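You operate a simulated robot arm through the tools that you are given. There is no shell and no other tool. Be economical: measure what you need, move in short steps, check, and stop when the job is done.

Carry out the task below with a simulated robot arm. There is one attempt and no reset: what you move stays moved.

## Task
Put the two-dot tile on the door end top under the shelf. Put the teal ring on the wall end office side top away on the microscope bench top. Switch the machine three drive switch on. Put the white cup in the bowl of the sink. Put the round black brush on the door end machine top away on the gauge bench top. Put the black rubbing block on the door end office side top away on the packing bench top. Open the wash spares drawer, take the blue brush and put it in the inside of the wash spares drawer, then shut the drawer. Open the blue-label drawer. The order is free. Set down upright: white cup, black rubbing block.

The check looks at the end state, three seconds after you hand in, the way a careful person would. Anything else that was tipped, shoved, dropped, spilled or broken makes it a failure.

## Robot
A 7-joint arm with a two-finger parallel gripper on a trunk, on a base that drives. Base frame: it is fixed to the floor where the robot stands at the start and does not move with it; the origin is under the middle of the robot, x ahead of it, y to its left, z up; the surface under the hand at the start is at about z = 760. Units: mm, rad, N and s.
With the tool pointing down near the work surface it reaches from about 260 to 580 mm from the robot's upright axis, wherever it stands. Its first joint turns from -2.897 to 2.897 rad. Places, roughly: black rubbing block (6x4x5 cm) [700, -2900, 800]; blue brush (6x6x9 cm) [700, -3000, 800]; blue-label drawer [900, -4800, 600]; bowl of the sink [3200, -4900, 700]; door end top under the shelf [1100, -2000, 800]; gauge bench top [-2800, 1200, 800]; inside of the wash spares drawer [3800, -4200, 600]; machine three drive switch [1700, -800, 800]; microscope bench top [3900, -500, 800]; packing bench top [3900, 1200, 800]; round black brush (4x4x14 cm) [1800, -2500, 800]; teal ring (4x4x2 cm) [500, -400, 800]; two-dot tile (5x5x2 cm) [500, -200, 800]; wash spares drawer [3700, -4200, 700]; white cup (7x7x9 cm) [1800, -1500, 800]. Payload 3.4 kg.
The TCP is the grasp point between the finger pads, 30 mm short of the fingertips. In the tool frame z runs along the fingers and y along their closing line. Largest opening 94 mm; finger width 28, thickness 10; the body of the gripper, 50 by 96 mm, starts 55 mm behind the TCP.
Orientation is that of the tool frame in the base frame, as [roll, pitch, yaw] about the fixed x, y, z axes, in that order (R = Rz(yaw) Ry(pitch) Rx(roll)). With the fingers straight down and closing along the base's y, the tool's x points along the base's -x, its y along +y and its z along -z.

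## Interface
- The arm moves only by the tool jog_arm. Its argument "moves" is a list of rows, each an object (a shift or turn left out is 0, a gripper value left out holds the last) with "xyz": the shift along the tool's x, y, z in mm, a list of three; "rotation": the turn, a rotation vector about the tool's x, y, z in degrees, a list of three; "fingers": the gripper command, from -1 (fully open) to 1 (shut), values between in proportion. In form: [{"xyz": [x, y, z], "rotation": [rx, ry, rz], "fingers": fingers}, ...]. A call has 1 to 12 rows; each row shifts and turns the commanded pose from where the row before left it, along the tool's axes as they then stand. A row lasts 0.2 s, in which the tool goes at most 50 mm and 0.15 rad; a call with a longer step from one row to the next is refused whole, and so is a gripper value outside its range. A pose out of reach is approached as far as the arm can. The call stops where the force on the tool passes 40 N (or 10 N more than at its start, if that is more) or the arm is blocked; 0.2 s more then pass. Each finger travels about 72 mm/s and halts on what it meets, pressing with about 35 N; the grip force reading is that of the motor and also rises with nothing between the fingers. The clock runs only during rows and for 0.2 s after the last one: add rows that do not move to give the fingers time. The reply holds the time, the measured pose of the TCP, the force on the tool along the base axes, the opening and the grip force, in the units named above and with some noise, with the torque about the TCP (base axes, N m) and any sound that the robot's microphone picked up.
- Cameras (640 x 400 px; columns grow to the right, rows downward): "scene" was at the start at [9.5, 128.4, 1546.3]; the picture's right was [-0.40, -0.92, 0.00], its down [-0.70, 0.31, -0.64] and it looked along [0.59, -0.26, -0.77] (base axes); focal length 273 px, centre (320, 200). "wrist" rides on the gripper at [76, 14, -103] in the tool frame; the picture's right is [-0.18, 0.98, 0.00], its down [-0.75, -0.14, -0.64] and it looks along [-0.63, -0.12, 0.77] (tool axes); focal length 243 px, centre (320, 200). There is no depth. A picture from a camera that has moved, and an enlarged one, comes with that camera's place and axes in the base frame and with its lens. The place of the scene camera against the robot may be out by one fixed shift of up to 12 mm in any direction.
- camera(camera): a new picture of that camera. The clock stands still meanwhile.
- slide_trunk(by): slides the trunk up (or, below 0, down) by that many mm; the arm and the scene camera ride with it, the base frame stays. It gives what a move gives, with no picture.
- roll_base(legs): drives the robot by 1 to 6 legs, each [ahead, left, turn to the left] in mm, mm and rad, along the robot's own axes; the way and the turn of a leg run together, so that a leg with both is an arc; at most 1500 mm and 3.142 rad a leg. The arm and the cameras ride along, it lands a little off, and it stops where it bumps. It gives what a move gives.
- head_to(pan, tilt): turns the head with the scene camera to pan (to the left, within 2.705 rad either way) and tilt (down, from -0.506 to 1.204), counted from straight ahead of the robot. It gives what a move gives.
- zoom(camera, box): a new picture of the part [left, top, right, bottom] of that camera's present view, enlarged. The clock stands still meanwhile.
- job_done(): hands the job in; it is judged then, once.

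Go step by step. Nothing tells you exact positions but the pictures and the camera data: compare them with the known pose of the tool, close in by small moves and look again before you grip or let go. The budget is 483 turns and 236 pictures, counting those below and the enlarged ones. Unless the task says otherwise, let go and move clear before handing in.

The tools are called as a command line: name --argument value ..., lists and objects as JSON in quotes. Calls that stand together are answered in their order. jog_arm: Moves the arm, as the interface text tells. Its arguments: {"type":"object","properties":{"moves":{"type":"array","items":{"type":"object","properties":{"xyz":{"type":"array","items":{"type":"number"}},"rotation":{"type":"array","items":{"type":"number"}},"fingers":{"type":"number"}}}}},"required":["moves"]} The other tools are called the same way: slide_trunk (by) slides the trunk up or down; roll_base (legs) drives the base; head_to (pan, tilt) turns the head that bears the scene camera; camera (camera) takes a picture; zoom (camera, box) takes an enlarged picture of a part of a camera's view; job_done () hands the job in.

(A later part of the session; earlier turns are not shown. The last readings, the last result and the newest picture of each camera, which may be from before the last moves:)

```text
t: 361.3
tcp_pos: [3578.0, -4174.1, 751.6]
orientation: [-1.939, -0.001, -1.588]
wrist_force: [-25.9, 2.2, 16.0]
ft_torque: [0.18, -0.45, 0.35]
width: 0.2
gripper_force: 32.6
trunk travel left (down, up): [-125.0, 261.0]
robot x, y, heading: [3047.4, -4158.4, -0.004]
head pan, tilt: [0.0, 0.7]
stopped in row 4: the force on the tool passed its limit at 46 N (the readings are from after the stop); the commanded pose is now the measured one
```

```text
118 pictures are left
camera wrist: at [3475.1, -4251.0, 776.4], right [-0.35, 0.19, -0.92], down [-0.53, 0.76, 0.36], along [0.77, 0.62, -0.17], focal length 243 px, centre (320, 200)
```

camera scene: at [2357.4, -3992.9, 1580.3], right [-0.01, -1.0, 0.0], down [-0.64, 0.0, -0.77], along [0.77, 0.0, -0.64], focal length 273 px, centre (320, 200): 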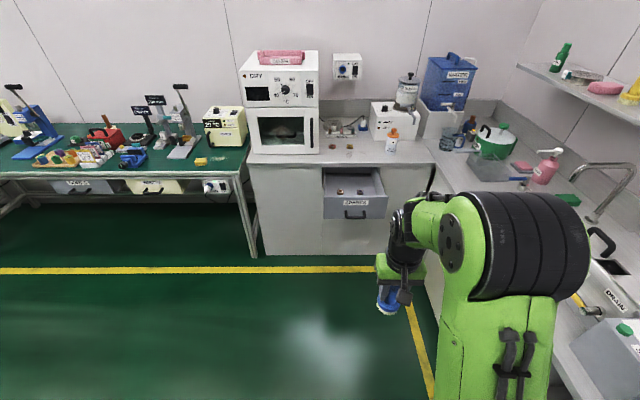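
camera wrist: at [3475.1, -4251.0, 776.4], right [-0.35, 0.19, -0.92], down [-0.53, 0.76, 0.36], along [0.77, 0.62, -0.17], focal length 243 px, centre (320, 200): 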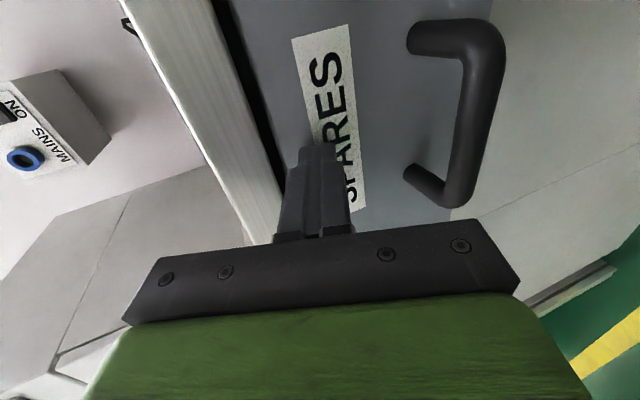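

Drawer is shut. Back off, restore the arm, and go for the black rubbing block.

roll_base --legs '[[-500, 0, 0]]'

slide_trunk --by 120

jog_arm --moves '[{"xyz": [0, -30, -30]}, {"xyz": [0, -30, -30]}, {"xyz": [0, -30, -20], "rotation": [-8, 0, 0]}, {"xyz": [0, 0, -20], "rotation": [-8, 0, 0]}, {"rotation": [-8, 0, 0]}, {"rotation": [-8, 0, 0]}, {"rotation": [-8, 0, 0]}, {"rotation": [-8, 0, 0]}, {"rotation": [-8, 0, 0]}, {"rotation": [-8, 0, 0]}, {"rotation": [-5, 0, 0]}, {"xyz": [0, 0, 0]}]'

jog_arm --moves '[{"xyz": [0, 30, -10], "rotation": [0, 0, 8.5]}, {"xyz": [0, 30, -10], "rotation": [0, 0, 8.5]}, {"rotation": [0, 0, 8.5]}, {"rotation": [0, 0, 8.5]}, {"rotation": [0, 0, 8.5]}, {"rotation": [0, 0, 8.5]}, {"rotation": [0, 0, 8.5]}, {"rotation": [0, 0, 8.5]}, {"rotation": [0, 0, 8.5]}, {"rotation": [0, 0, 8.5]}, {"rotation": [0, 0, 5], "fingers": -1}]'

camera --camera "scene"

```text
t: 364.2
tcp_pos: [3084.1, -4172.5, 748.0]
orientation: [-1.944, 0.0, -1.585]
wrist_force: [-0.3, 0.1, 0.4]
ft_torque: [-0.03, 0.0, 0.06]
width: 0.0
gripper_force: 33.3
trunk travel left (down, up): [-125.0, 261.0]
robot x, y, heading: [2546.2, -4156.5, 0.001]
head pan, tilt: [0.0, 0.7]
```

```text
t: 365.7
tcp_pos: [3084.7, -4172.6, 867.4]
orientation: [-1.944, -0.001, -1.584]
wrist_force: [-0.1, -0.1, -0.5]
ft_torque: [0.05, 0.0, -0.01]
width: 0.0
gripper_force: 33.1
trunk travel left (down, up): [-245.0, 141.0]
robot x, y, heading: [2551.2, -4155.0, 0.001]
head pan, tilt: [0.0, 0.7]
```

```text
t: 368.3
tcp_pos: [3038.5, -4191.3, 973.6]
orientation: [-2.274, 0.014, -1.571]
wrist_force: [0.4, -0.2, -0.4]
ft_torque: [0.0, 0.02, -0.02]
width: 0.0
gripper_force: 32.9
out of reach, approached as far as the arm can: row 2, 3, 6, 7, 8, 9, 10, 11
trunk travel left (down, up): [-245.0, 141.0]
robot x, y, heading: [2549.4, -4154.8, -0.0]
head pan, tilt: [0.0, 0.7]
```

```text
t: 370.7
tcp_pos: [2984.5, -4185.2, 941.9]
orientation: [3.119, 0.868, 3.12]
wrist_force: [-0.6, 0.0, 0.6]
ft_torque: [0.0, 0.05, 0.01]
width: 53.3
gripper_force: 0.2
trunk travel left (down, up): [-245.0, 141.0]
robot x, y, heading: [2549.5, -4153.6, -0.002]
head pan, tilt: [0.0, 0.7]
```

```text
117 pictures are left
camera scene: at [2572.6, -3995.3, 1580.2], right [0.0, -1.0, 0.0], down [-0.64, 0.0, -0.76], along [0.76, 0.0, -0.64], focal length 273 px, centre (320, 200)
```

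scene: 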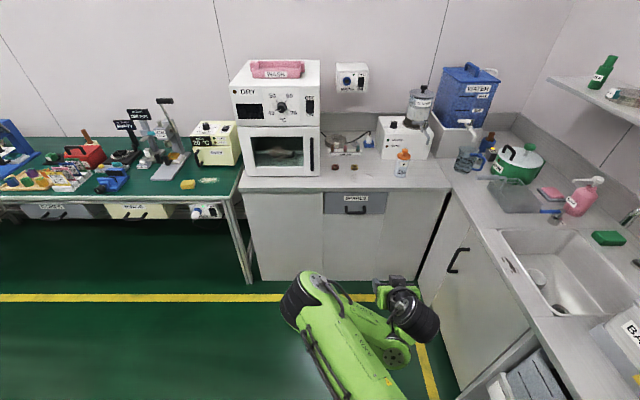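

The drawer is shut. The elbow wandered sideways; I'll bring the tool vertical and see if it recovers.

jog_arm --moves '[{"rotation": [0, 8, 0]}, {"rotation": [0, 8, 0]}, {"rotation": [0, 8, 0]}, {"rotation": [0, 8, 0]}, {"rotation": [0, 8, 0]}, {"rotation": [0, 8, 0]}, {"rotation": [0, 1.7, 0]}, {"xyz": [0, 0, 0]}]'

camera --camera "scene"

```text
t: 372.1
tcp_pos: [2850.3, -4140.8, 796.0]
orientation: [-3.118, 0.299, -3.084]
wrist_force: [-0.3, -1.1, -1.1]
ft_torque: [-0.03, 0.03, 0.0]
width: 93.9
gripper_force: 0.0
out of reach, approached as far as the arm can: row 1, 2, 3, 4, 5, 6
trunk travel left (down, up): [-245.0, 141.0]
robot x, y, heading: [2545.5, -4156.5, -0.004]
head pan, tilt: [0.0, 0.7]
stopped in row 6: the arm was blocked; the commanded pose is now the measured one
```

```text
116 pictures are left
camera scene: at [2572.9, -3995.6, 1580.3], right [0.0, -1.0, 0.0], down [-0.64, 0.0, -0.76], along [0.76, 0.0, -0.64], focal length 273 px, centre (320, 200)
```

scene: 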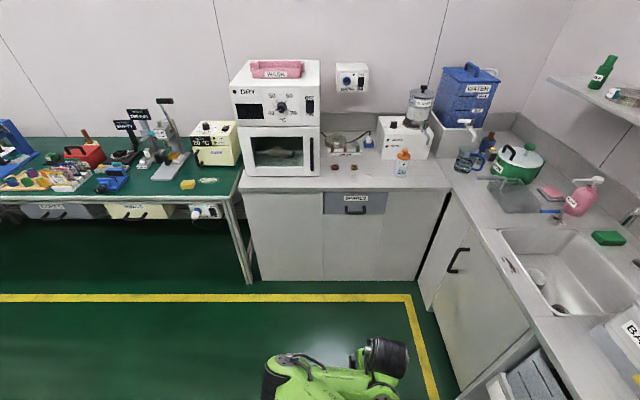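

jog_arm --moves '[{"xyz": [-42, 0, -20]}, {"xyz": [-42, 0, -20]}, {"xyz": [-42, 0, -20]}, {"xyz": [-42, 0, -20]}, {"xyz": [-42, 0, -20]}, {"xyz": [-42, 0, -20]}, {"xyz": [0, 0, 0]}]'

camera --camera "scene"

```text
t: 373.7
tcp_pos: [2851.5, -4141.5, 795.7]
orientation: [-3.115, 0.298, -3.084]
wrist_force: [0.1, 0.3, 0.3]
ft_torque: [0.01, 0.01, -0.02]
width: 94.0
gripper_force: 0.0
out of reach, approached as far as the arm can: row 1, 2, 3, 4, 5, 6
trunk travel left (down, up): [-245.0, 141.0]
robot x, y, heading: [2549.9, -4154.3, 0.0]
head pan, tilt: [0.0, 0.7]
```

```text
115 pictures are left
camera scene: at [2572.6, -3995.3, 1580.2], right [0.0, -1.0, 0.0], down [-0.64, 0.0, -0.76], along [0.76, 0.0, -0.64], focal length 273 px, centre (320, 200)
```

scene: 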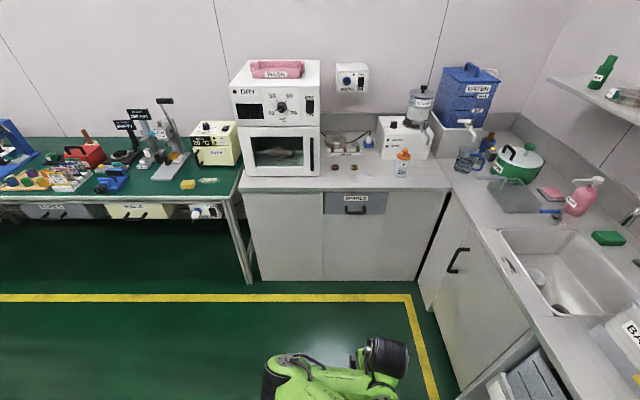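

head_to --pan 0.2 --tilt 1.2

camera --camera "scene"

camera --camera "wrist"

```text
t: 374.6
tcp_pos: [2850.3, -4140.8, 796.0]
orientation: [-3.116, 0.299, -3.083]
wrist_force: [0.6, 0.2, -0.2]
ft_torque: [0.01, 0.0, -0.01]
width: 93.8
gripper_force: 0.0
trunk travel left (down, up): [-245.0, 141.0]
robot x, y, heading: [2548.8, -4153.0, 0.006]
head pan, tilt: [0.201, 1.201]
```

```text
114 pictures are left
camera scene: at [2542.5, -3984.2, 1544.3], right [0.2, -0.98, 0.0], down [-0.91, -0.19, -0.36], along [0.36, 0.07, -0.93], focal length 273 px, centre (320, 200)
```

scene: 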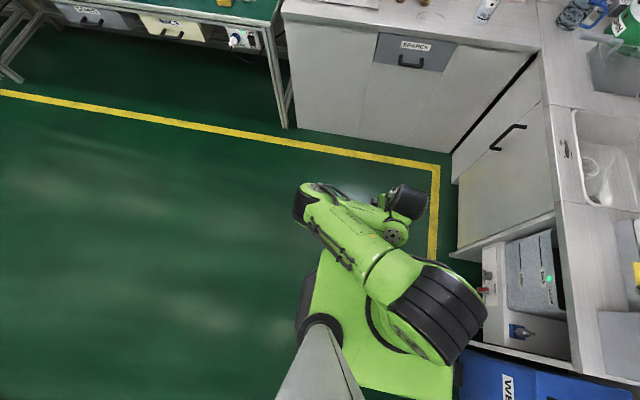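

```text
113 pictures are left
camera wrist: at [2745.8, -4130.9, 872.9], right [0.13, 0.99, 0.03], down [0.54, -0.09, 0.84], along [0.83, -0.09, -0.54], focal length 243 px, centre (320, 200)
```

wrist: 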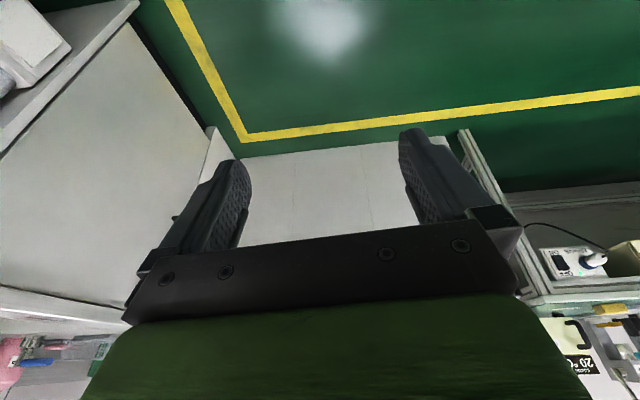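

jog_arm --moves '[{"rotation": [0, -6, 0]}, {"rotation": [0, -6, 0]}, {"xyz": [-15, 0, -10], "rotation": [0, -6, 0]}, {"xyz": [-15, 0, -10], "rotation": [0, -6, 0]}, {"xyz": [0, 0, 0]}]'

```text
t: 375.3
tcp_pos: [2899.0, -4166.0, 816.9]
orientation: [3.134, 0.591, 3.061]
wrist_force: [-0.3, -0.6, 0.0]
ft_torque: [0.0, 0.02, 0.0]
width: 93.9
gripper_force: 0.1
out of reach, approached as far as the arm can: row 1, 2, 3
trunk travel left (down, up): [-245.0, 141.0]
robot x, y, heading: [2550.4, -4150.5, -0.001]
head pan, tilt: [0.201, 1.201]
stopped in row 3: the arm was blocked; the commanded pose is now the measured one
```

jog_arm --moves '[{"xyz": [-20, 0, 0], "rotation": [0, -5, 0]}, {"xyz": [-25, 0, 0], "rotation": [0, -5, 0]}, {"xyz": [-30, 0, 0], "rotation": [0, -5, 0]}, {"xyz": [-30, 0, 0]}, {"xyz": [-30, 0, 0]}, {"xyz": [0, 0, 0]}]'

```text
t: 376.7
tcp_pos: [2994.3, -4172.1, 910.7]
orientation: [3.137, 0.851, 3.063]
wrist_force: [0.7, -0.1, 0.3]
ft_torque: [-0.01, 0.0, 0.0]
width: 93.8
gripper_force: 0.0
trunk travel left (down, up): [-245.0, 141.0]
robot x, y, heading: [2546.9, -4155.6, -0.003]
head pan, tilt: [0.201, 1.201]
```

jog_arm --moves '[{"xyz": [-36, 0, 10]}, {"xyz": [-36, 0, 10]}, {"xyz": [-36, 0, 10]}, {"xyz": [-36, 0, 20]}, {"xyz": [-20, 0, 40]}, {"xyz": [-20, 0, 40]}, {"xyz": [0, 0, 0]}]'

camera --camera "scene"

```text
t: 378.3
tcp_pos: [3041.8, -4253.3, 958.6]
orientation: [3.137, 0.852, 3.064]
wrist_force: [0.5, -0.4, -0.5]
ft_torque: [0.03, -0.01, 0.02]
width: 94.0
gripper_force: 0.1
out of reach, approached as far as the arm can: row 1, 2, 3, 4, 5, 6
trunk travel left (down, up): [-245.0, 141.0]
robot x, y, heading: [2550.6, -4153.8, 0.001]
head pan, tilt: [0.201, 1.201]
```

```text
112 pictures are left
camera scene: at [2542.5, -3984.2, 1544.3], right [0.2, -0.98, 0.0], down [-0.91, -0.19, -0.36], along [0.35, 0.07, -0.93], focal length 273 px, centre (320, 200)
```

scene: 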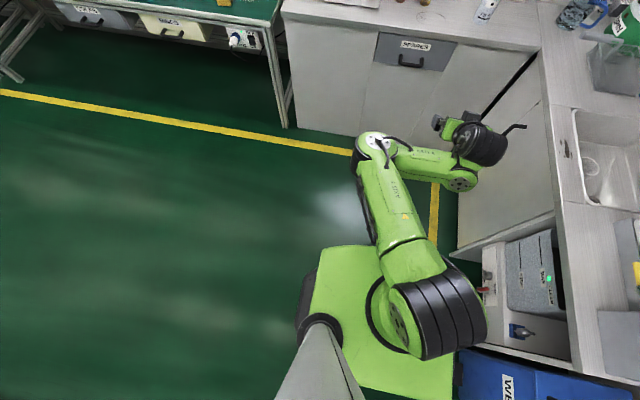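

jog_arm --moves '[{"xyz": [0, 20, 0], "rotation": [0, 0, 8.5]}, {"xyz": [0, 20, 0], "rotation": [0, 0, 8.5]}, {"xyz": [0, 20, 0], "rotation": [0, 0, 8.5]}, {"xyz": [0, 20, 0], "rotation": [0, 0, 8.5]}, {"rotation": [0, 0, 8.5]}, {"rotation": [0, 0, 8.5]}, {"rotation": [0, 0, 8.5]}, {"xyz": [0, 0, 0]}]'

camera --camera "scene"

```text
t: 380.1
tcp_pos: [2953.1, -4245.6, 913.5]
orientation: [2.357, 0.389, 1.862]
wrist_force: [0.0, -0.1, 0.5]
ft_torque: [-0.01, 0.0, 0.04]
width: 93.8
gripper_force: 0.0
out of reach, approached as far as the arm can: row 1, 2, 3, 4, 5, 6, 7
trunk travel left (down, up): [-245.0, 141.0]
robot x, y, heading: [2548.8, -4153.5, -0.004]
head pan, tilt: [0.201, 1.201]
```

```text
111 pictures are left
camera scene: at [2542.4, -3983.6, 1544.2], right [0.2, -0.98, 0.0], down [-0.91, -0.19, -0.36], along [0.35, 0.07, -0.93], focal length 273 px, centre (320, 200)
```

scene: 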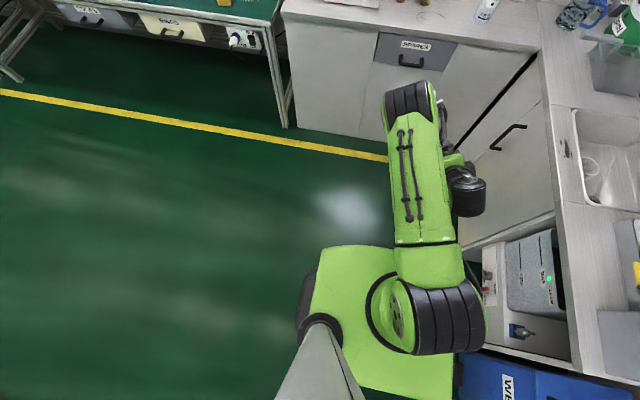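

The elbow is up again. Now bring the tool vertical by rotating about the base y axis.

jog_arm --moves '[{"rotation": [7.1, 3.67, -0.4]}, {"rotation": [7.1, 3.67, -0.4]}, {"rotation": [7.1, 3.67, -0.4]}, {"rotation": [7.1, 3.67, -0.4]}, {"rotation": [7.1, 3.67, -0.4]}, {"rotation": [7.1, 3.67, -0.4]}, {"xyz": [0, 0, 0]}]'

camera --camera "scene"

```text
t: 381.7
tcp_pos: [2922.6, -4237.1, 867.0]
orientation: [2.51, 0.33, 1.981]
wrist_force: [-1.1, -0.3, -1.3]
ft_torque: [0.04, 0.0, 0.01]
width: 94.2
gripper_force: 0.0
out of reach, approached as far as the arm can: row 1, 2, 3, 4, 5, 6
trunk travel left (down, up): [-245.0, 141.0]
robot x, y, heading: [2549.8, -4155.3, -0.001]
head pan, tilt: [0.201, 1.201]
```

```text
110 pictures are left
camera scene: at [2542.5, -3984.2, 1544.3], right [0.2, -0.98, 0.0], down [-0.91, -0.19, -0.36], along [0.35, 0.07, -0.93], focal length 273 px, centre (320, 200)
```

scene: 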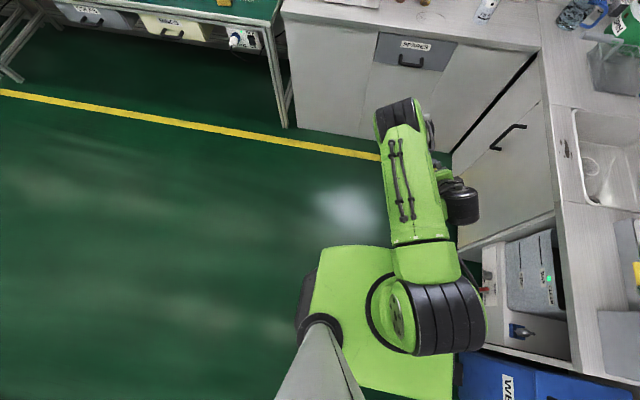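

jog_arm --moves '[{"xyz": [-20.5, 35.6, -17.6]}, {"xyz": [-20.5, 35.6, -17.6]}, {"xyz": [-20.5, 35.6, -17.6]}, {"xyz": [-20.5, 35.6, -17.6]}, {"xyz": [0, 0, 0]}]'

```text
t: 382.9
tcp_pos: [2925.8, -4238.8, 872.1]
orientation: [2.5, 0.333, 1.983]
wrist_force: [0.6, 0.7, 0.0]
ft_torque: [0.01, 0.01, 0.02]
width: 94.0
gripper_force: 0.0
out of reach, approached as far as the arm can: row 1, 2, 3, 4
trunk travel left (down, up): [-245.0, 141.0]
robot x, y, heading: [2549.6, -4155.2, 0.002]
head pan, tilt: [0.201, 1.201]
```

jog_arm --moves '[{"rotation": [0, 0, 8]}, {"rotation": [0, 0, 8]}, {"rotation": [0, 0, 8]}, {"rotation": [0, 0, 8]}, {"rotation": [0, 0, 8]}, {"rotation": [0, 0, 8]}, {"xyz": [0, 0, 0]}]'

camera --camera "scene"

```text
t: 384.5
tcp_pos: [2880.8, -4243.3, 806.6]
orientation: [2.458, -0.201, 1.321]
wrist_force: [-0.5, -0.5, -0.7]
ft_torque: [-0.01, 0.02, 0.0]
width: 93.9
gripper_force: 0.0
out of reach, approached as far as the arm can: row 1, 2, 3, 4, 5, 6
trunk travel left (down, up): [-245.0, 141.0]
robot x, y, heading: [2545.9, -4153.0, -0.002]
head pan, tilt: [0.201, 1.201]
```

```text
109 pictures are left
camera scene: at [2542.6, -3984.0, 1544.3], right [0.2, -0.98, 0.0], down [-0.91, -0.19, -0.36], along [0.35, 0.07, -0.93], focal length 273 px, centre (320, 200)
```

scene: 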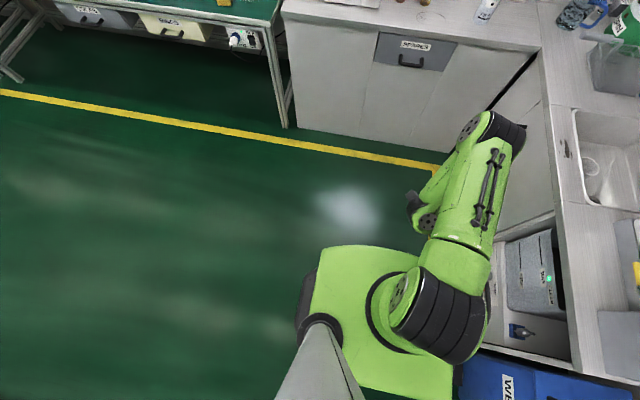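

jog_arm --moves '[{"rotation": [0, 0, 8]}, {"rotation": [0, 0, 8]}, {"rotation": [0, 0, 8]}, {"rotation": [0, 0, 8]}, {"xyz": [0, 0, 0]}]'

camera --camera "scene"

```text
t: 385.7
tcp_pos: [2871.1, -4226.8, 789.3]
orientation: [2.64, -0.516, 0.827]
wrist_force: [0.0, -0.8, -0.2]
ft_torque: [-0.01, 0.03, 0.03]
width: 94.0
gripper_force: 0.1
out of reach, approached as far as the arm can: row 1, 2, 3, 4
trunk travel left (down, up): [-245.0, 141.0]
robot x, y, heading: [2552.5, -4155.4, 0.003]
head pan, tilt: [0.201, 1.201]
```

```text
108 pictures are left
camera scene: at [2542.6, -3984.0, 1544.3], right [0.2, -0.98, 0.0], down [-0.91, -0.19, -0.36], along [0.35, 0.07, -0.93], focal length 273 px, centre (320, 200)
```

scene: 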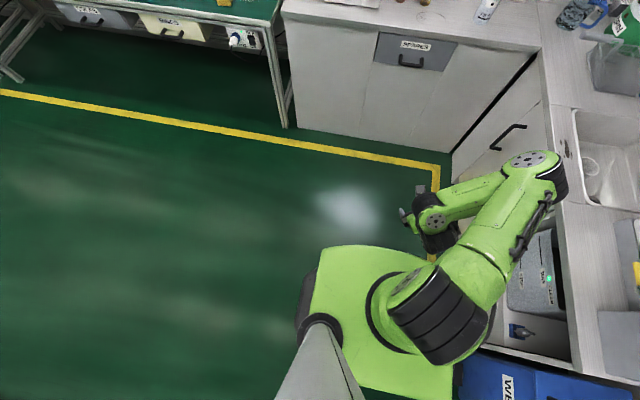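

jog_arm --moves '[{"rotation": [0, 0, 8]}, {"rotation": [0, 0, 8]}, {"rotation": [0, 0, 8]}, {"rotation": [0, 0, 8]}, {"rotation": [0, 0, 8]}, {"rotation": [0, 0, 7]}, {"xyz": [0, 0, 0]}]'

```text
t: 387.3
tcp_pos: [2871.1, -4222.8, 787.3]
orientation: [-3.039, -0.697, -0.163]
wrist_force: [-0.4, -0.5, 0.8]
ft_torque: [0.04, 0.02, -0.01]
width: 94.1
gripper_force: 0.0
out of reach, approached as far as the arm can: row 2
trunk travel left (down, up): [-245.0, 141.0]
robot x, y, heading: [2551.7, -4154.6, -0.003]
head pan, tilt: [0.201, 1.201]
```

jog_arm --moves '[{"xyz": [40, -9, -9]}, {"xyz": [40, -9, -9]}, {"xyz": [40, -9, -9]}, {"xyz": [40, -9, -9]}, {"xyz": [40, -9, -9]}, {"xyz": [40, -9, -9]}, {"xyz": [40, -9, -9]}, {"xyz": [0, 0, 0]}]'

jog_arm --moves '[{"xyz": [0, 0, 0], "rotation": [0, -8, 0]}, {"rotation": [0, -8, 0]}, {"rotation": [0, -8, 0]}, {"rotation": [0, -8, 0]}, {"rotation": [0, -8, 0]}, {"xyz": [0, 0, 0]}]'

camera --camera "scene"

```text
t: 389.1
tcp_pos: [2985.8, -4205.1, 936.5]
orientation: [-3.038, -0.696, -0.165]
wrist_force: [0.2, 0.8, -0.5]
ft_torque: [0.01, -0.01, -0.02]
width: 94.1
gripper_force: 0.1
out of reach, approached as far as the arm can: row 5, 6, 7
trunk travel left (down, up): [-245.0, 141.0]
robot x, y, heading: [2549.9, -4154.8, 0.001]
head pan, tilt: [0.201, 1.201]
```

```text
t: 390.5
tcp_pos: [2974.9, -4221.9, 921.1]
orientation: [-3.052, -0.153, -0.126]
wrist_force: [-0.2, -0.3, 0.1]
ft_torque: [0.01, 0.02, -0.01]
width: 94.0
gripper_force: 0.1
out of reach, approached as far as the arm can: row 1, 2
trunk travel left (down, up): [-245.0, 141.0]
robot x, y, heading: [2549.2, -4153.9, 0.001]
head pan, tilt: [0.201, 1.201]
```

```text
107 pictures are left
camera scene: at [2542.0, -3984.4, 1544.3], right [0.2, -0.98, 0.0], down [-0.91, -0.19, -0.36], along [0.36, 0.07, -0.93], focal length 273 px, centre (320, 200)
```

scene: 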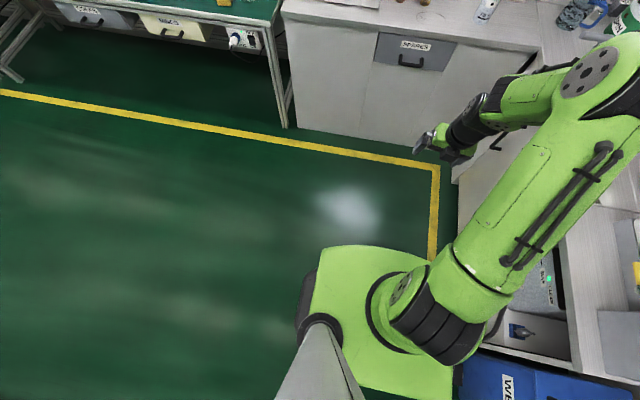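

jog_arm --moves '[{"rotation": [0, -8, 0]}, {"rotation": [0, 0, -8.5]}, {"rotation": [0, 0, -8.5]}, {"rotation": [0, 0, -8.5]}, {"rotation": [0, 0, -8.5]}, {"rotation": [0, 0, -8.5]}, {"rotation": [0, 0, -8.5]}, {"rotation": [0, 0, -8.5]}, {"rotation": [0, 0, -8.5]}, {"rotation": [0, 0, -8.5]}, {"rotation": [0, 0, -8.5]}, {"rotation": [0, 0, -8.5]}]'

camera --camera "scene"

```text
t: 393.1
tcp_pos: [2975.8, -4221.1, 920.9]
orientation: [3.119, -0.087, 1.522]
wrist_force: [-0.3, -0.5, 0.3]
ft_torque: [0.02, 0.0, -0.02]
width: 93.9
gripper_force: 0.1
trunk travel left (down, up): [-245.0, 141.0]
robot x, y, heading: [2549.5, -4157.4, -0.004]
head pan, tilt: [0.201, 1.201]
```

```text
106 pictures are left
camera scene: at [2542.5, -3984.2, 1544.3], right [0.2, -0.98, 0.0], down [-0.91, -0.19, -0.36], along [0.35, 0.07, -0.93], focal length 273 px, centre (320, 200)
```

scene: 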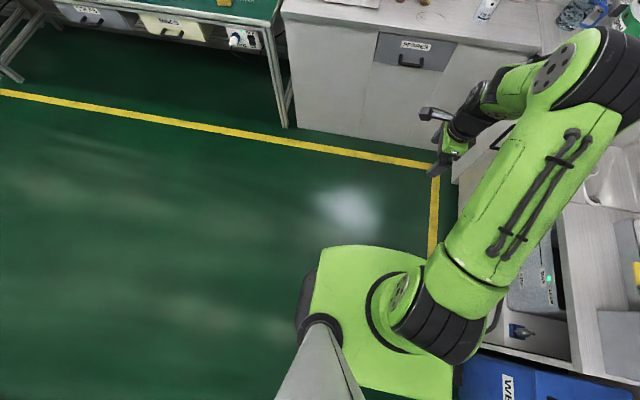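

Recovering well. Continue rotating back.

jog_arm --moves '[{"rotation": [0, 0, -8.5]}, {"rotation": [0, 0, -8.5]}, {"rotation": [0, 0, -8.5]}, {"rotation": [0, 0, -8.5]}, {"rotation": [0, 0, -8.5]}, {"rotation": [0, 0, -8.5]}, {"rotation": [0, 0, -8.5]}, {"rotation": [0, 0, -8.5]}, {"rotation": [0, 0, -8.5]}, {"rotation": [0, 0, -8.5]}, {"rotation": [0, 0, -8]}]'

camera --camera "scene"

```text
t: 395.5
tcp_pos: [2975.0, -4221.0, 920.9]
orientation: [3.056, 0.026, -3.138]
wrist_force: [-0.1, 0.5, 0.0]
ft_torque: [0.01, 0.04, 0.01]
width: 93.9
gripper_force: 0.1
trunk travel left (down, up): [-245.0, 141.0]
robot x, y, heading: [2551.2, -4152.3, -0.001]
head pan, tilt: [0.201, 1.201]
```

```text
105 pictures are left
camera scene: at [2542.5, -3984.2, 1544.3], right [0.2, -0.98, 0.0], down [-0.91, -0.19, -0.36], along [0.35, 0.07, -0.93], focal length 273 px, centre (320, 200)
```

scene: 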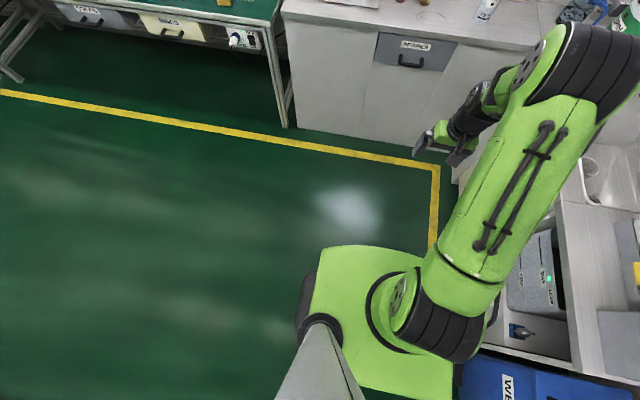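

jog_arm --moves '[{"rotation": [4.9, 1.5, 0]}, {"xyz": [20, 10, -40]}, {"xyz": [20, 20, -40]}, {"xyz": [0, 20, 0]}, {"xyz": [0, 0, 0]}]'

camera --camera "scene"

```text
t: 396.7
tcp_pos: [2935.7, -4170.9, 1002.3]
orientation: [3.141, -0.001, -3.138]
wrist_force: [0.4, 0.5, 0.1]
ft_torque: [0.02, -0.03, 0.02]
width: 94.1
gripper_force: 0.0
trunk travel left (down, up): [-245.0, 141.0]
robot x, y, heading: [2546.2, -4154.4, -0.002]
head pan, tilt: [0.201, 1.201]
```

```text
104 pictures are left
camera scene: at [2542.0, -3984.4, 1544.3], right [0.2, -0.98, 0.0], down [-0.91, -0.19, -0.36], along [0.36, 0.07, -0.93], focal length 273 px, centre (320, 200)
```

scene: 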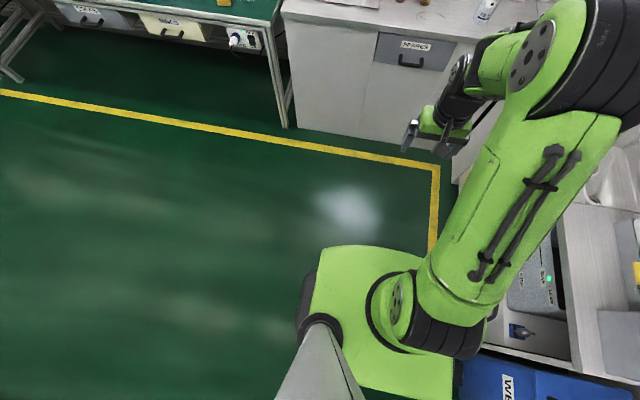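

Arm is back to its nominal configuration. Driving to the bench's door end for the block.

roll_base --legs '[[0, 350, 0], [-1000, 0, 0], [-870, 0, 0], [0, 0, 1.57], [350, 0, 0]]'

camera --camera "wrist"

```text
t: 413.6
tcp_pos: [689.7, -3065.4, 1001.0]
orientation: [3.14, -0.004, -1.557]
wrist_force: [-0.4, 0.5, 0.3]
ft_torque: [-0.03, -0.02, 0.0]
width: 93.9
gripper_force: 0.0
trunk travel left (down, up): [-245.0, 141.0]
robot x, y, heading: [678.2, -3453.6, 1.586]
head pan, tilt: [0.201, 1.201]
```

```text
103 pictures are left
camera wrist: at [676.7, -3143.4, 1105.0], right [-0.99, 0.17, 0.0], down [0.13, 0.76, 0.64], along [0.11, 0.63, -0.77], focal length 243 px, centre (320, 200)
```

wrist: 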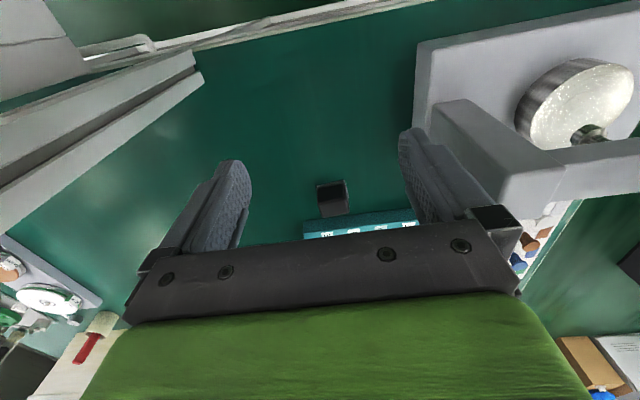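

roll_base --legs '[[50, 0, -0.015]]'

jog_arm --moves '[{"xyz": [-38, 0, 30]}, {"xyz": [-38, 0, 30]}, {"xyz": [-34, 0, 30]}, {"xyz": [0, 0, 0]}]'

camera --camera "wrist"

```text
t: 414.7
tcp_pos: [697.0, -3018.1, 1002.0]
orientation: [-3.14, 0.002, -1.573]
wrist_force: [-0.4, -0.2, -0.2]
ft_torque: [0.04, 0.02, -0.04]
width: 93.9
gripper_force: 0.2
trunk travel left (down, up): [-245.0, 141.0]
robot x, y, heading: [678.7, -3404.9, 1.567]
head pan, tilt: [0.201, 1.201]
stopped in leg 1: the robot was blocked; the commanded pose is now the measured one
```

```text
t: 415.7
tcp_pos: [696.9, -2910.0, 910.0]
orientation: [3.139, 0.0, -1.574]
wrist_force: [0.0, -0.2, -0.1]
ft_torque: [0.02, 0.0, 0.0]
width: 94.0
gripper_force: 0.1
trunk travel left (down, up): [-245.0, 141.0]
robot x, y, heading: [679.3, -3405.0, 1.566]
head pan, tilt: [0.201, 1.201]
```

```text
102 pictures are left
camera wrist: at [681.4, -2986.7, 1014.2], right [-0.98, 0.19, 0.0], down [0.14, 0.75, 0.64], along [0.12, 0.63, -0.77], focal length 243 px, centre (320, 200)
```

wrist: 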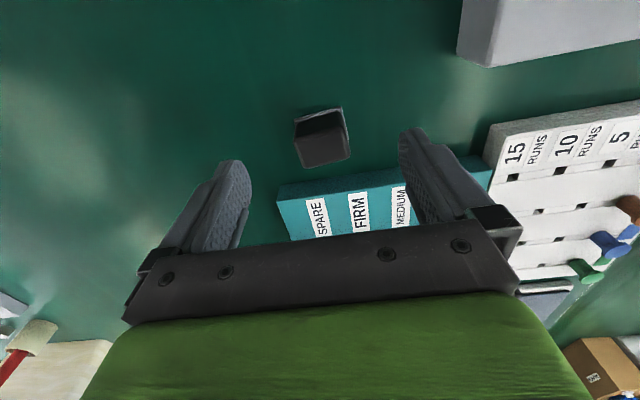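

jog_arm --moves '[{"xyz": [-28, 0, 0], "fingers": -0.5}, {"xyz": [0, 0, 40]}, {"xyz": [0, 0, 30]}, {"xyz": [0, 0, 0]}]'

camera --camera "wrist"

```text
t: 416.7
tcp_pos: [696.4, -2880.5, 841.3]
orientation: [3.141, 0.002, -1.573]
wrist_force: [-0.4, 0.0, -0.7]
ft_torque: [-0.01, -0.01, 0.02]
width: 70.5
gripper_force: 0.0
trunk travel left (down, up): [-245.0, 141.0]
robot x, y, heading: [677.3, -3405.0, 1.566]
head pan, tilt: [0.201, 1.201]
```

```text
101 pictures are left
camera wrist: at [681.4, -2957.9, 944.6], right [-0.98, 0.19, 0.0], down [0.14, 0.75, 0.64], along [0.12, 0.63, -0.77], focal length 243 px, centre (320, 200)
```

wrist: 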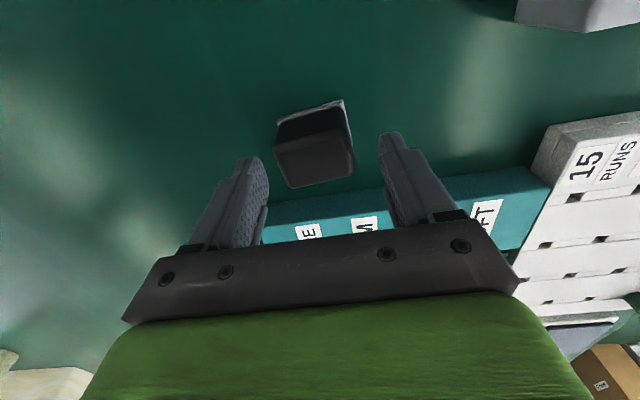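

jog_arm --moves '[{"xyz": [0, -2, 0], "fingers": -0.8}, {"fingers": -0.8}, {"xyz": [0, 0, 25]}, {"xyz": [0, 0, 16]}, {"xyz": [0, 0, 0]}]'

camera --camera "wrist"

```text
t: 417.9
tcp_pos: [699.3, -2880.5, 799.7]
orientation: [3.14, -0.001, -1.572]
wrist_force: [0.3, 0.2, 0.1]
ft_torque: [0.02, -0.01, 0.03]
width: 84.5
gripper_force: 0.1
trunk travel left (down, up): [-245.0, 141.0]
robot x, y, heading: [676.5, -3401.8, 1.566]
head pan, tilt: [0.201, 1.201]
```

```text
100 pictures are left
camera wrist: at [683.6, -2957.4, 903.7], right [-0.98, 0.19, 0.0], down [0.14, 0.75, 0.64], along [0.12, 0.63, -0.77], focal length 243 px, centre (320, 200)
```

wrist: 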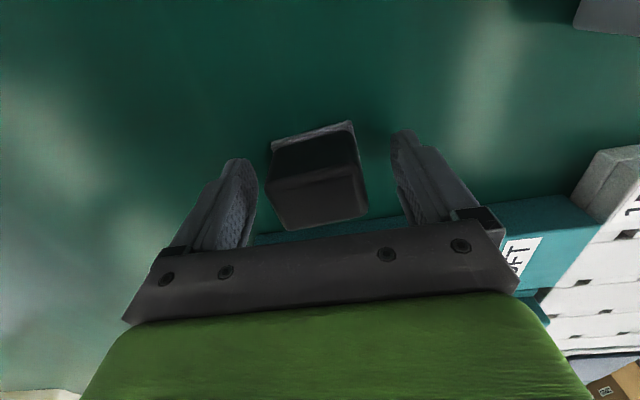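

jog_arm --moves '[{"fingers": 1}, {"fingers": 1}, {"fingers": 1}, {"fingers": 1}, {"xyz": [0, 0, -20]}, {"xyz": [0, 0, -40]}, {"xyz": [0, 0, -40]}, {"xyz": [0, 0, -40]}, {"xyz": [40, 0, -20]}, {"xyz": [40, 0, 0]}, {"xyz": [40, 0, 0]}]'

camera --camera "wrist"

```text
t: 420.3
tcp_pos: [699.2, -3000.8, 961.0]
orientation: [3.141, 0.004, -1.574]
wrist_force: [0.8, 0.4, -0.9]
ft_torque: [0.0, 0.0, 0.05]
width: 54.0
gripper_force: 35.2
trunk travel left (down, up): [-245.0, 141.0]
robot x, y, heading: [674.6, -3405.1, 1.565]
head pan, tilt: [0.201, 1.201]
```

```text
99 pictures are left
camera wrist: at [682.7, -3078.4, 1064.9], right [-0.98, 0.19, 0.0], down [0.14, 0.75, 0.64], along [0.12, 0.63, -0.77], focal length 243 px, centre (320, 200)
```

wrist: 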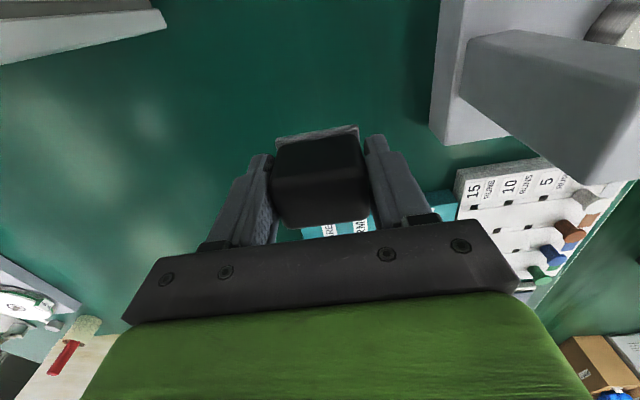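

Block held. Driving to the packing bench via the machine-side lane.

roll_base --legs '[[-370, 0, 0], [0, 0, -1.57], [1000, 0, 0], [1000, 0, 0], [0, 1400, 0], [0, 1400, 0]]'

roll_base --legs '[[0, 1100, 0], [0, 1000, 0]]'

head_to --pan 0.0 --tilt 0.6

camera --camera "scene"

```text
t: 449.3
tcp_pos: [3075.9, -967.6, 959.9]
orientation: [3.141, 0.0, 3.136]
wrist_force: [0.7, 0.2, -0.8]
ft_torque: [0.02, 0.01, -0.01]
width: 54.0
gripper_force: 34.8
trunk travel left (down, up): [-245.0, 141.0]
robot x, y, heading: [2666.7, -943.2, -0.004]
head pan, tilt: [0.201, 1.201]
```

```text
t: 459.7
tcp_pos: [3080.9, 1136.2, 960.8]
orientation: [3.141, -0.001, 3.141]
wrist_force: [-0.3, 0.6, -0.8]
ft_torque: [0.01, 0.03, 0.0]
width: 53.7
gripper_force: 35.3
trunk travel left (down, up): [-245.0, 141.0]
robot x, y, heading: [2674.6, 1155.4, -0.002]
head pan, tilt: [0.201, 1.201]
```

```text
t: 460.7
tcp_pos: [3081.2, 1135.7, 959.8]
orientation: [-3.14, 0.001, 3.14]
wrist_force: [-0.9, 0.4, -0.1]
ft_torque: [0.03, 0.0, 0.0]
width: 53.6
gripper_force: 35.4
trunk travel left (down, up): [-245.0, 141.0]
robot x, y, heading: [2675.3, 1155.1, -0.002]
head pan, tilt: [0.0, 0.6]
```

```text
98 pictures are left
camera scene: at [2703.9, 1314.3, 1588.8], right [0.0, -1.0, 0.0], down [-0.57, 0.0, -0.82], along [0.82, 0.0, -0.57], focal length 273 px, centre (320, 200)
```

scene: 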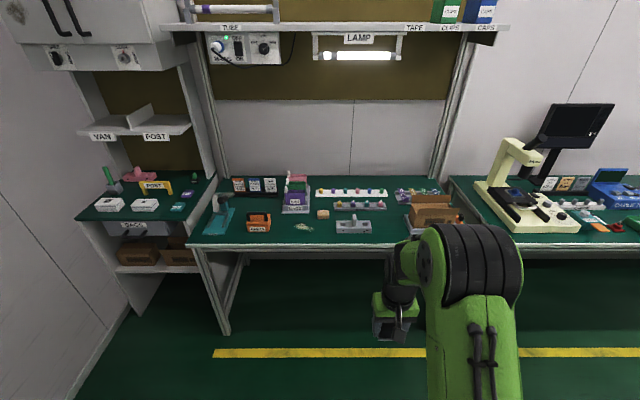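

roll_base --legs '[[500, -146, 0]]'

camera --camera "wrist"

```text
t: 463.7
tcp_pos: [3580.6, 987.0, 960.7]
orientation: [3.14, -0.002, 3.136]
wrist_force: [0.4, -1.3, -1.2]
ft_torque: [0.03, -0.02, 0.01]
width: 53.7
gripper_force: 34.6
trunk travel left (down, up): [-245.0, 141.0]
robot x, y, heading: [3174.9, 1006.1, -0.007]
head pan, tilt: [0.0, 0.6]
```

```text
97 pictures are left
camera wrist: at [3504.5, 1000.2, 1064.2], right [0.19, 0.98, 0.0], down [0.75, -0.15, 0.64], along [0.63, -0.12, -0.77], focal length 243 px, centre (320, 200)
```

wrist: 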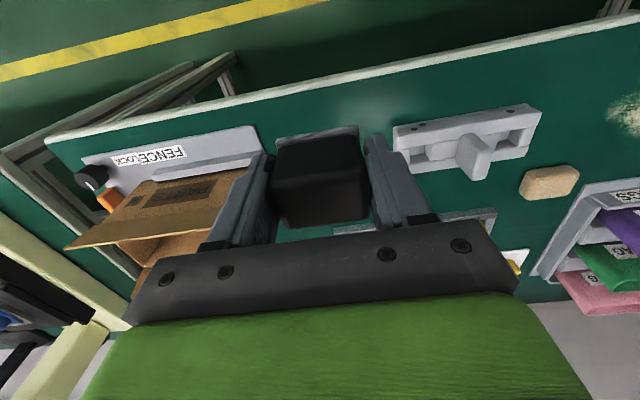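

jog_arm --moves '[{"xyz": [-35, -2, 20]}, {"xyz": [-35, 0, 35]}, {"xyz": [0, 0, 40]}, {"xyz": [0, 0, 40]}, {"xyz": [0, 0, 0]}]'

camera --camera "wrist"

```text
t: 464.9
tcp_pos: [3649.9, 985.8, 826.1]
orientation: [3.141, -0.001, 3.138]
wrist_force: [-0.3, 0.0, -1.1]
ft_torque: [-0.01, 0.02, -0.03]
width: 53.9
gripper_force: 35.0
trunk travel left (down, up): [-245.0, 141.0]
robot x, y, heading: [3174.9, 1007.4, -0.002]
head pan, tilt: [0.0, 0.6]
```

```text
96 pictures are left
camera wrist: at [3573.0, 998.6, 929.5], right [0.19, 0.98, 0.0], down [0.75, -0.15, 0.64], along [0.63, -0.12, -0.77], focal length 243 px, centre (320, 200)
```

wrist: 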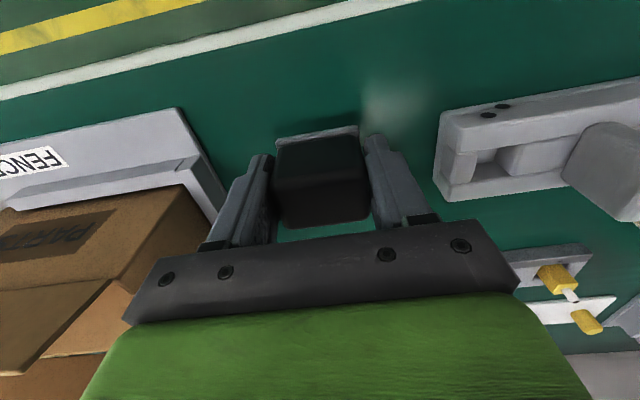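

jog_arm --moves '[{"xyz": [0, 0, 15]}, {"xyz": [0, 0, 6]}, {"xyz": [0, 0, 4]}, {"xyz": [0, 0, 2]}, {"xyz": [0, 0, 0]}]'

```text
t: 466.1
tcp_pos: [3650.8, 985.0, 801.0]
orientation: [3.14, 0.004, 3.137]
wrist_force: [0.3, 0.9, 18.5]
ft_torque: [-0.06, 0.14, 0.02]
width: 53.9
gripper_force: 35.1
trunk travel left (down, up): [-245.0, 141.0]
robot x, y, heading: [3176.2, 1006.8, -0.005]
head pan, tilt: [0.0, 0.6]
```

jog_arm --moves '[{"xyz": [0, 0, -1]}, {"fingers": -0.6}, {"fingers": -0.6}, {"fingers": -0.6}, {"xyz": [0, 0, -40]}, {"xyz": [0, 0, -40]}, {"xyz": [0, 0, -40]}, {"xyz": [40, 0, -30]}, {"xyz": [40, 0, -20]}]'

camera --camera "wrist"

```text
t: 468.1
tcp_pos: [3570.4, 983.4, 969.2]
orientation: [-3.141, 0.0, 3.135]
wrist_force: [0.1, -0.5, 0.0]
ft_torque: [-0.02, -0.01, 0.03]
width: 75.1
gripper_force: 0.1
trunk travel left (down, up): [-245.0, 141.0]
robot x, y, heading: [3177.0, 1007.5, -0.007]
head pan, tilt: [0.0, 0.6]
```

```text
95 pictures are left
camera wrist: at [3493.4, 997.3, 1073.5], right [0.19, 0.98, 0.0], down [0.75, -0.15, 0.64], along [0.63, -0.12, -0.77], focal length 243 px, centre (320, 200)
```

wrist: 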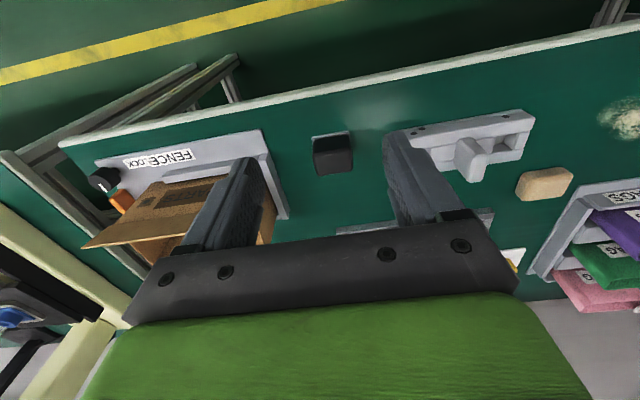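

Block placed. Now to the round black brush at (1800,-2500).

roll_base --legs '[[-560, 0, 0], [0, -1200, 0], [0, -1200, 0], [0, -1070, 0], [0, 0, 1.57], [0, 0, 1.57]]'

camera --camera "scene"

```text
t: 495.4
tcp_pos: [2188.3, -2429.7, 969.7]
orientation: [3.141, 0.0, -0.026]
wrist_force: [-0.7, 0.3, -0.2]
ft_torque: [0.03, -0.03, 0.0]
width: 75.2
gripper_force: 0.0
trunk travel left (down, up): [-245.0, 141.0]
robot x, y, heading: [2581.0, -2463.5, 3.115]
head pan, tilt: [0.0, 0.6]
```

```text
94 pictures are left
camera scene: at [2550.3, -2605.0, 1588.9], right [0.03, 1.0, 0.0], down [0.56, -0.01, -0.83], along [-0.82, 0.02, -0.56], focal length 273 px, centre (320, 200)
```

scene: 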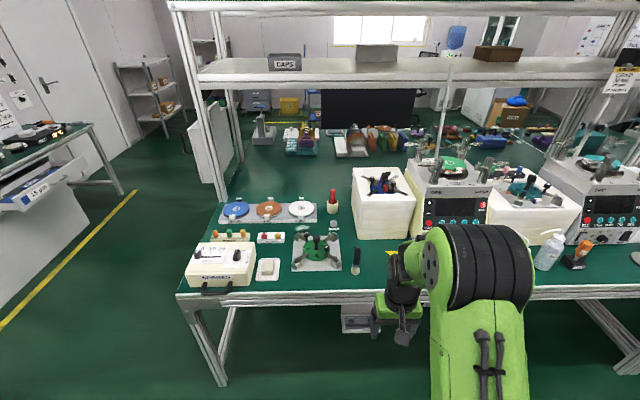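

zoom --camera "scene" --box '[280, 210, 440, 310]'

camera --camera "wrist"

```text
4.00 times, centred on (360, 260) of scene
camera zoom: at [2550.3, -2605.0, 1588.9], right [0.03, 1.0, 0.0], down [0.56, -0.01, -0.83], along [-0.82, 0.02, -0.56], focal length 1093 px, centre (160, -40)
```

zoom: 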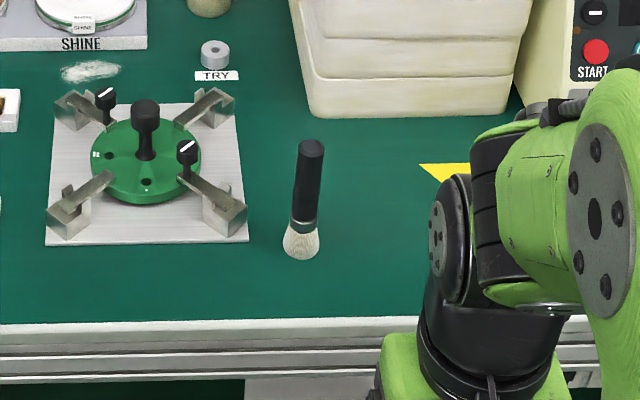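

```text
92 pictures are left
camera wrist: at [2262.1, -2447.0, 1073.0], right [-0.21, -0.98, 0.0], down [-0.75, 0.16, 0.64], along [-0.63, 0.13, -0.77], focal length 243 px, centre (320, 200)
```

wrist: 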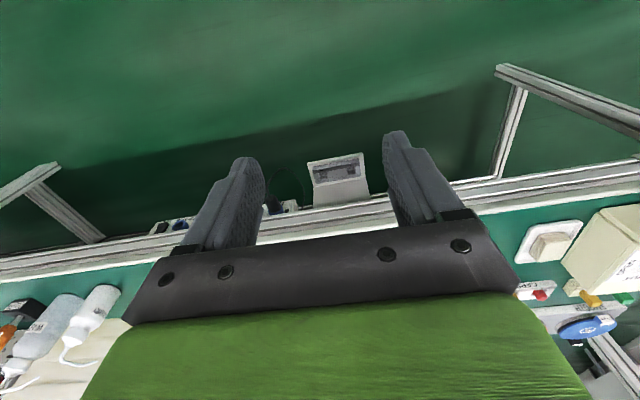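

The brush stands upright at about (1841,-2451). Approaching.

roll_base --legs '[[250, 10, 0.026]]'

jog_arm --moves '[{"xyz": [0, 0, -30], "fingers": -0.4}, {"xyz": [0, 0, -30]}, {"xyz": [0, 0, 0]}]'

camera --camera "wrist"

```text
t: 497.3
tcp_pos: [1933.6, -2447.6, 968.1]
orientation: [-3.141, -0.003, 0.004]
wrist_force: [0.1, 0.8, 0.2]
ft_torque: [-0.01, -0.03, 0.0]
width: 75.1
gripper_force: 0.1
trunk travel left (down, up): [-245.0, 141.0]
robot x, y, heading: [2332.5, -2466.4, -3.14]
head pan, tilt: [0.0, 0.6]
```

```text
t: 498.1
tcp_pos: [1935.2, -2448.0, 1030.4]
orientation: [3.141, -0.002, 0.003]
wrist_force: [-0.5, 0.7, -0.2]
ft_torque: [0.01, 0.0, -0.01]
width: 65.7
gripper_force: 0.2
trunk travel left (down, up): [-245.0, 141.0]
robot x, y, heading: [2329.9, -2467.0, -3.141]
head pan, tilt: [0.0, 0.6]
```

```text
91 pictures are left
camera wrist: at [2009.1, -2462.7, 1133.1], right [-0.18, -0.98, 0.0], down [-0.75, 0.14, 0.64], along [-0.63, 0.12, -0.77], focal length 243 px, centre (320, 200)
```

wrist: 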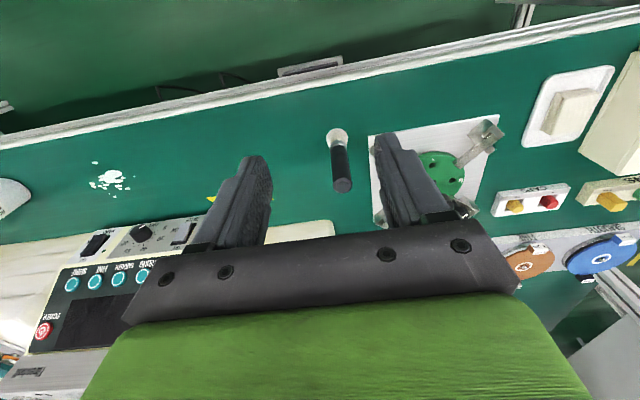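

jog_arm --moves '[{"xyz": [-48, 5, 0]}, {"xyz": [-48, 4, 0]}, {"xyz": [0, 0, 40]}, {"xyz": [0, 0, 0]}]'

camera --camera "wrist"

```text
t: 499.1
tcp_pos: [1838.0, -2457.1, 988.0]
orientation: [-3.141, -0.002, 0.001]
wrist_force: [0.3, -0.7, -0.5]
ft_torque: [0.0, -0.01, 0.04]
width: 65.7
gripper_force: 0.0
trunk travel left (down, up): [-245.0, 141.0]
robot x, y, heading: [2335.7, -2472.3, -3.142]
head pan, tilt: [0.0, 0.6]
```

```text
90 pictures are left
camera wrist: at [1911.9, -2471.6, 1092.6], right [-0.18, -0.98, 0.0], down [-0.75, 0.14, 0.64], along [-0.63, 0.12, -0.77], focal length 243 px, centre (320, 200)
```

wrist: 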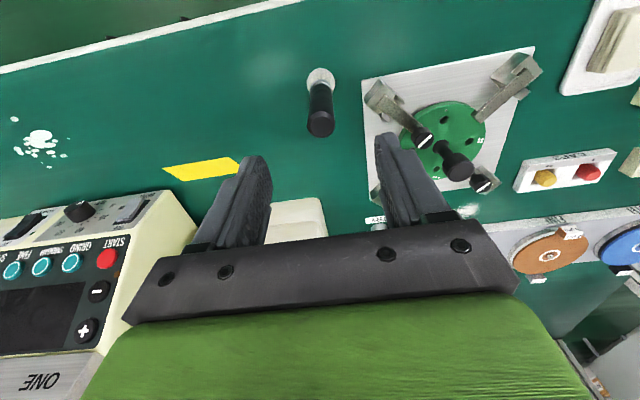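

jog_arm --moves '[{"xyz": [-4, 0, 0]}, {"xyz": [0, 0, 40]}, {"xyz": [0, 0, 40]}, {"xyz": [0, 0, 35]}, {"xyz": [0, 0, 0]}]'

camera --camera "wrist"

```text
t: 500.3
tcp_pos: [1835.5, -2457.9, 874.6]
orientation: [-3.14, 0.0, 0.0]
wrist_force: [0.0, 0.1, 0.0]
ft_torque: [-0.02, -0.01, -0.03]
width: 66.0
gripper_force: 0.2
trunk travel left (down, up): [-245.0, 141.0]
robot x, y, heading: [2329.2, -2472.2, -3.145]
head pan, tilt: [0.0, 0.6]
```

```text
89 pictures are left
camera wrist: at [1910.0, -2472.1, 978.2], right [-0.18, -0.98, 0.0], down [-0.75, 0.14, 0.64], along [-0.63, 0.12, -0.77], focal length 243 px, centre (320, 200)
```

wrist: 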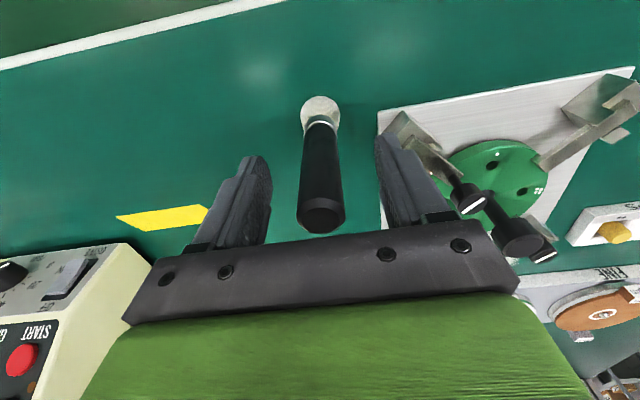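

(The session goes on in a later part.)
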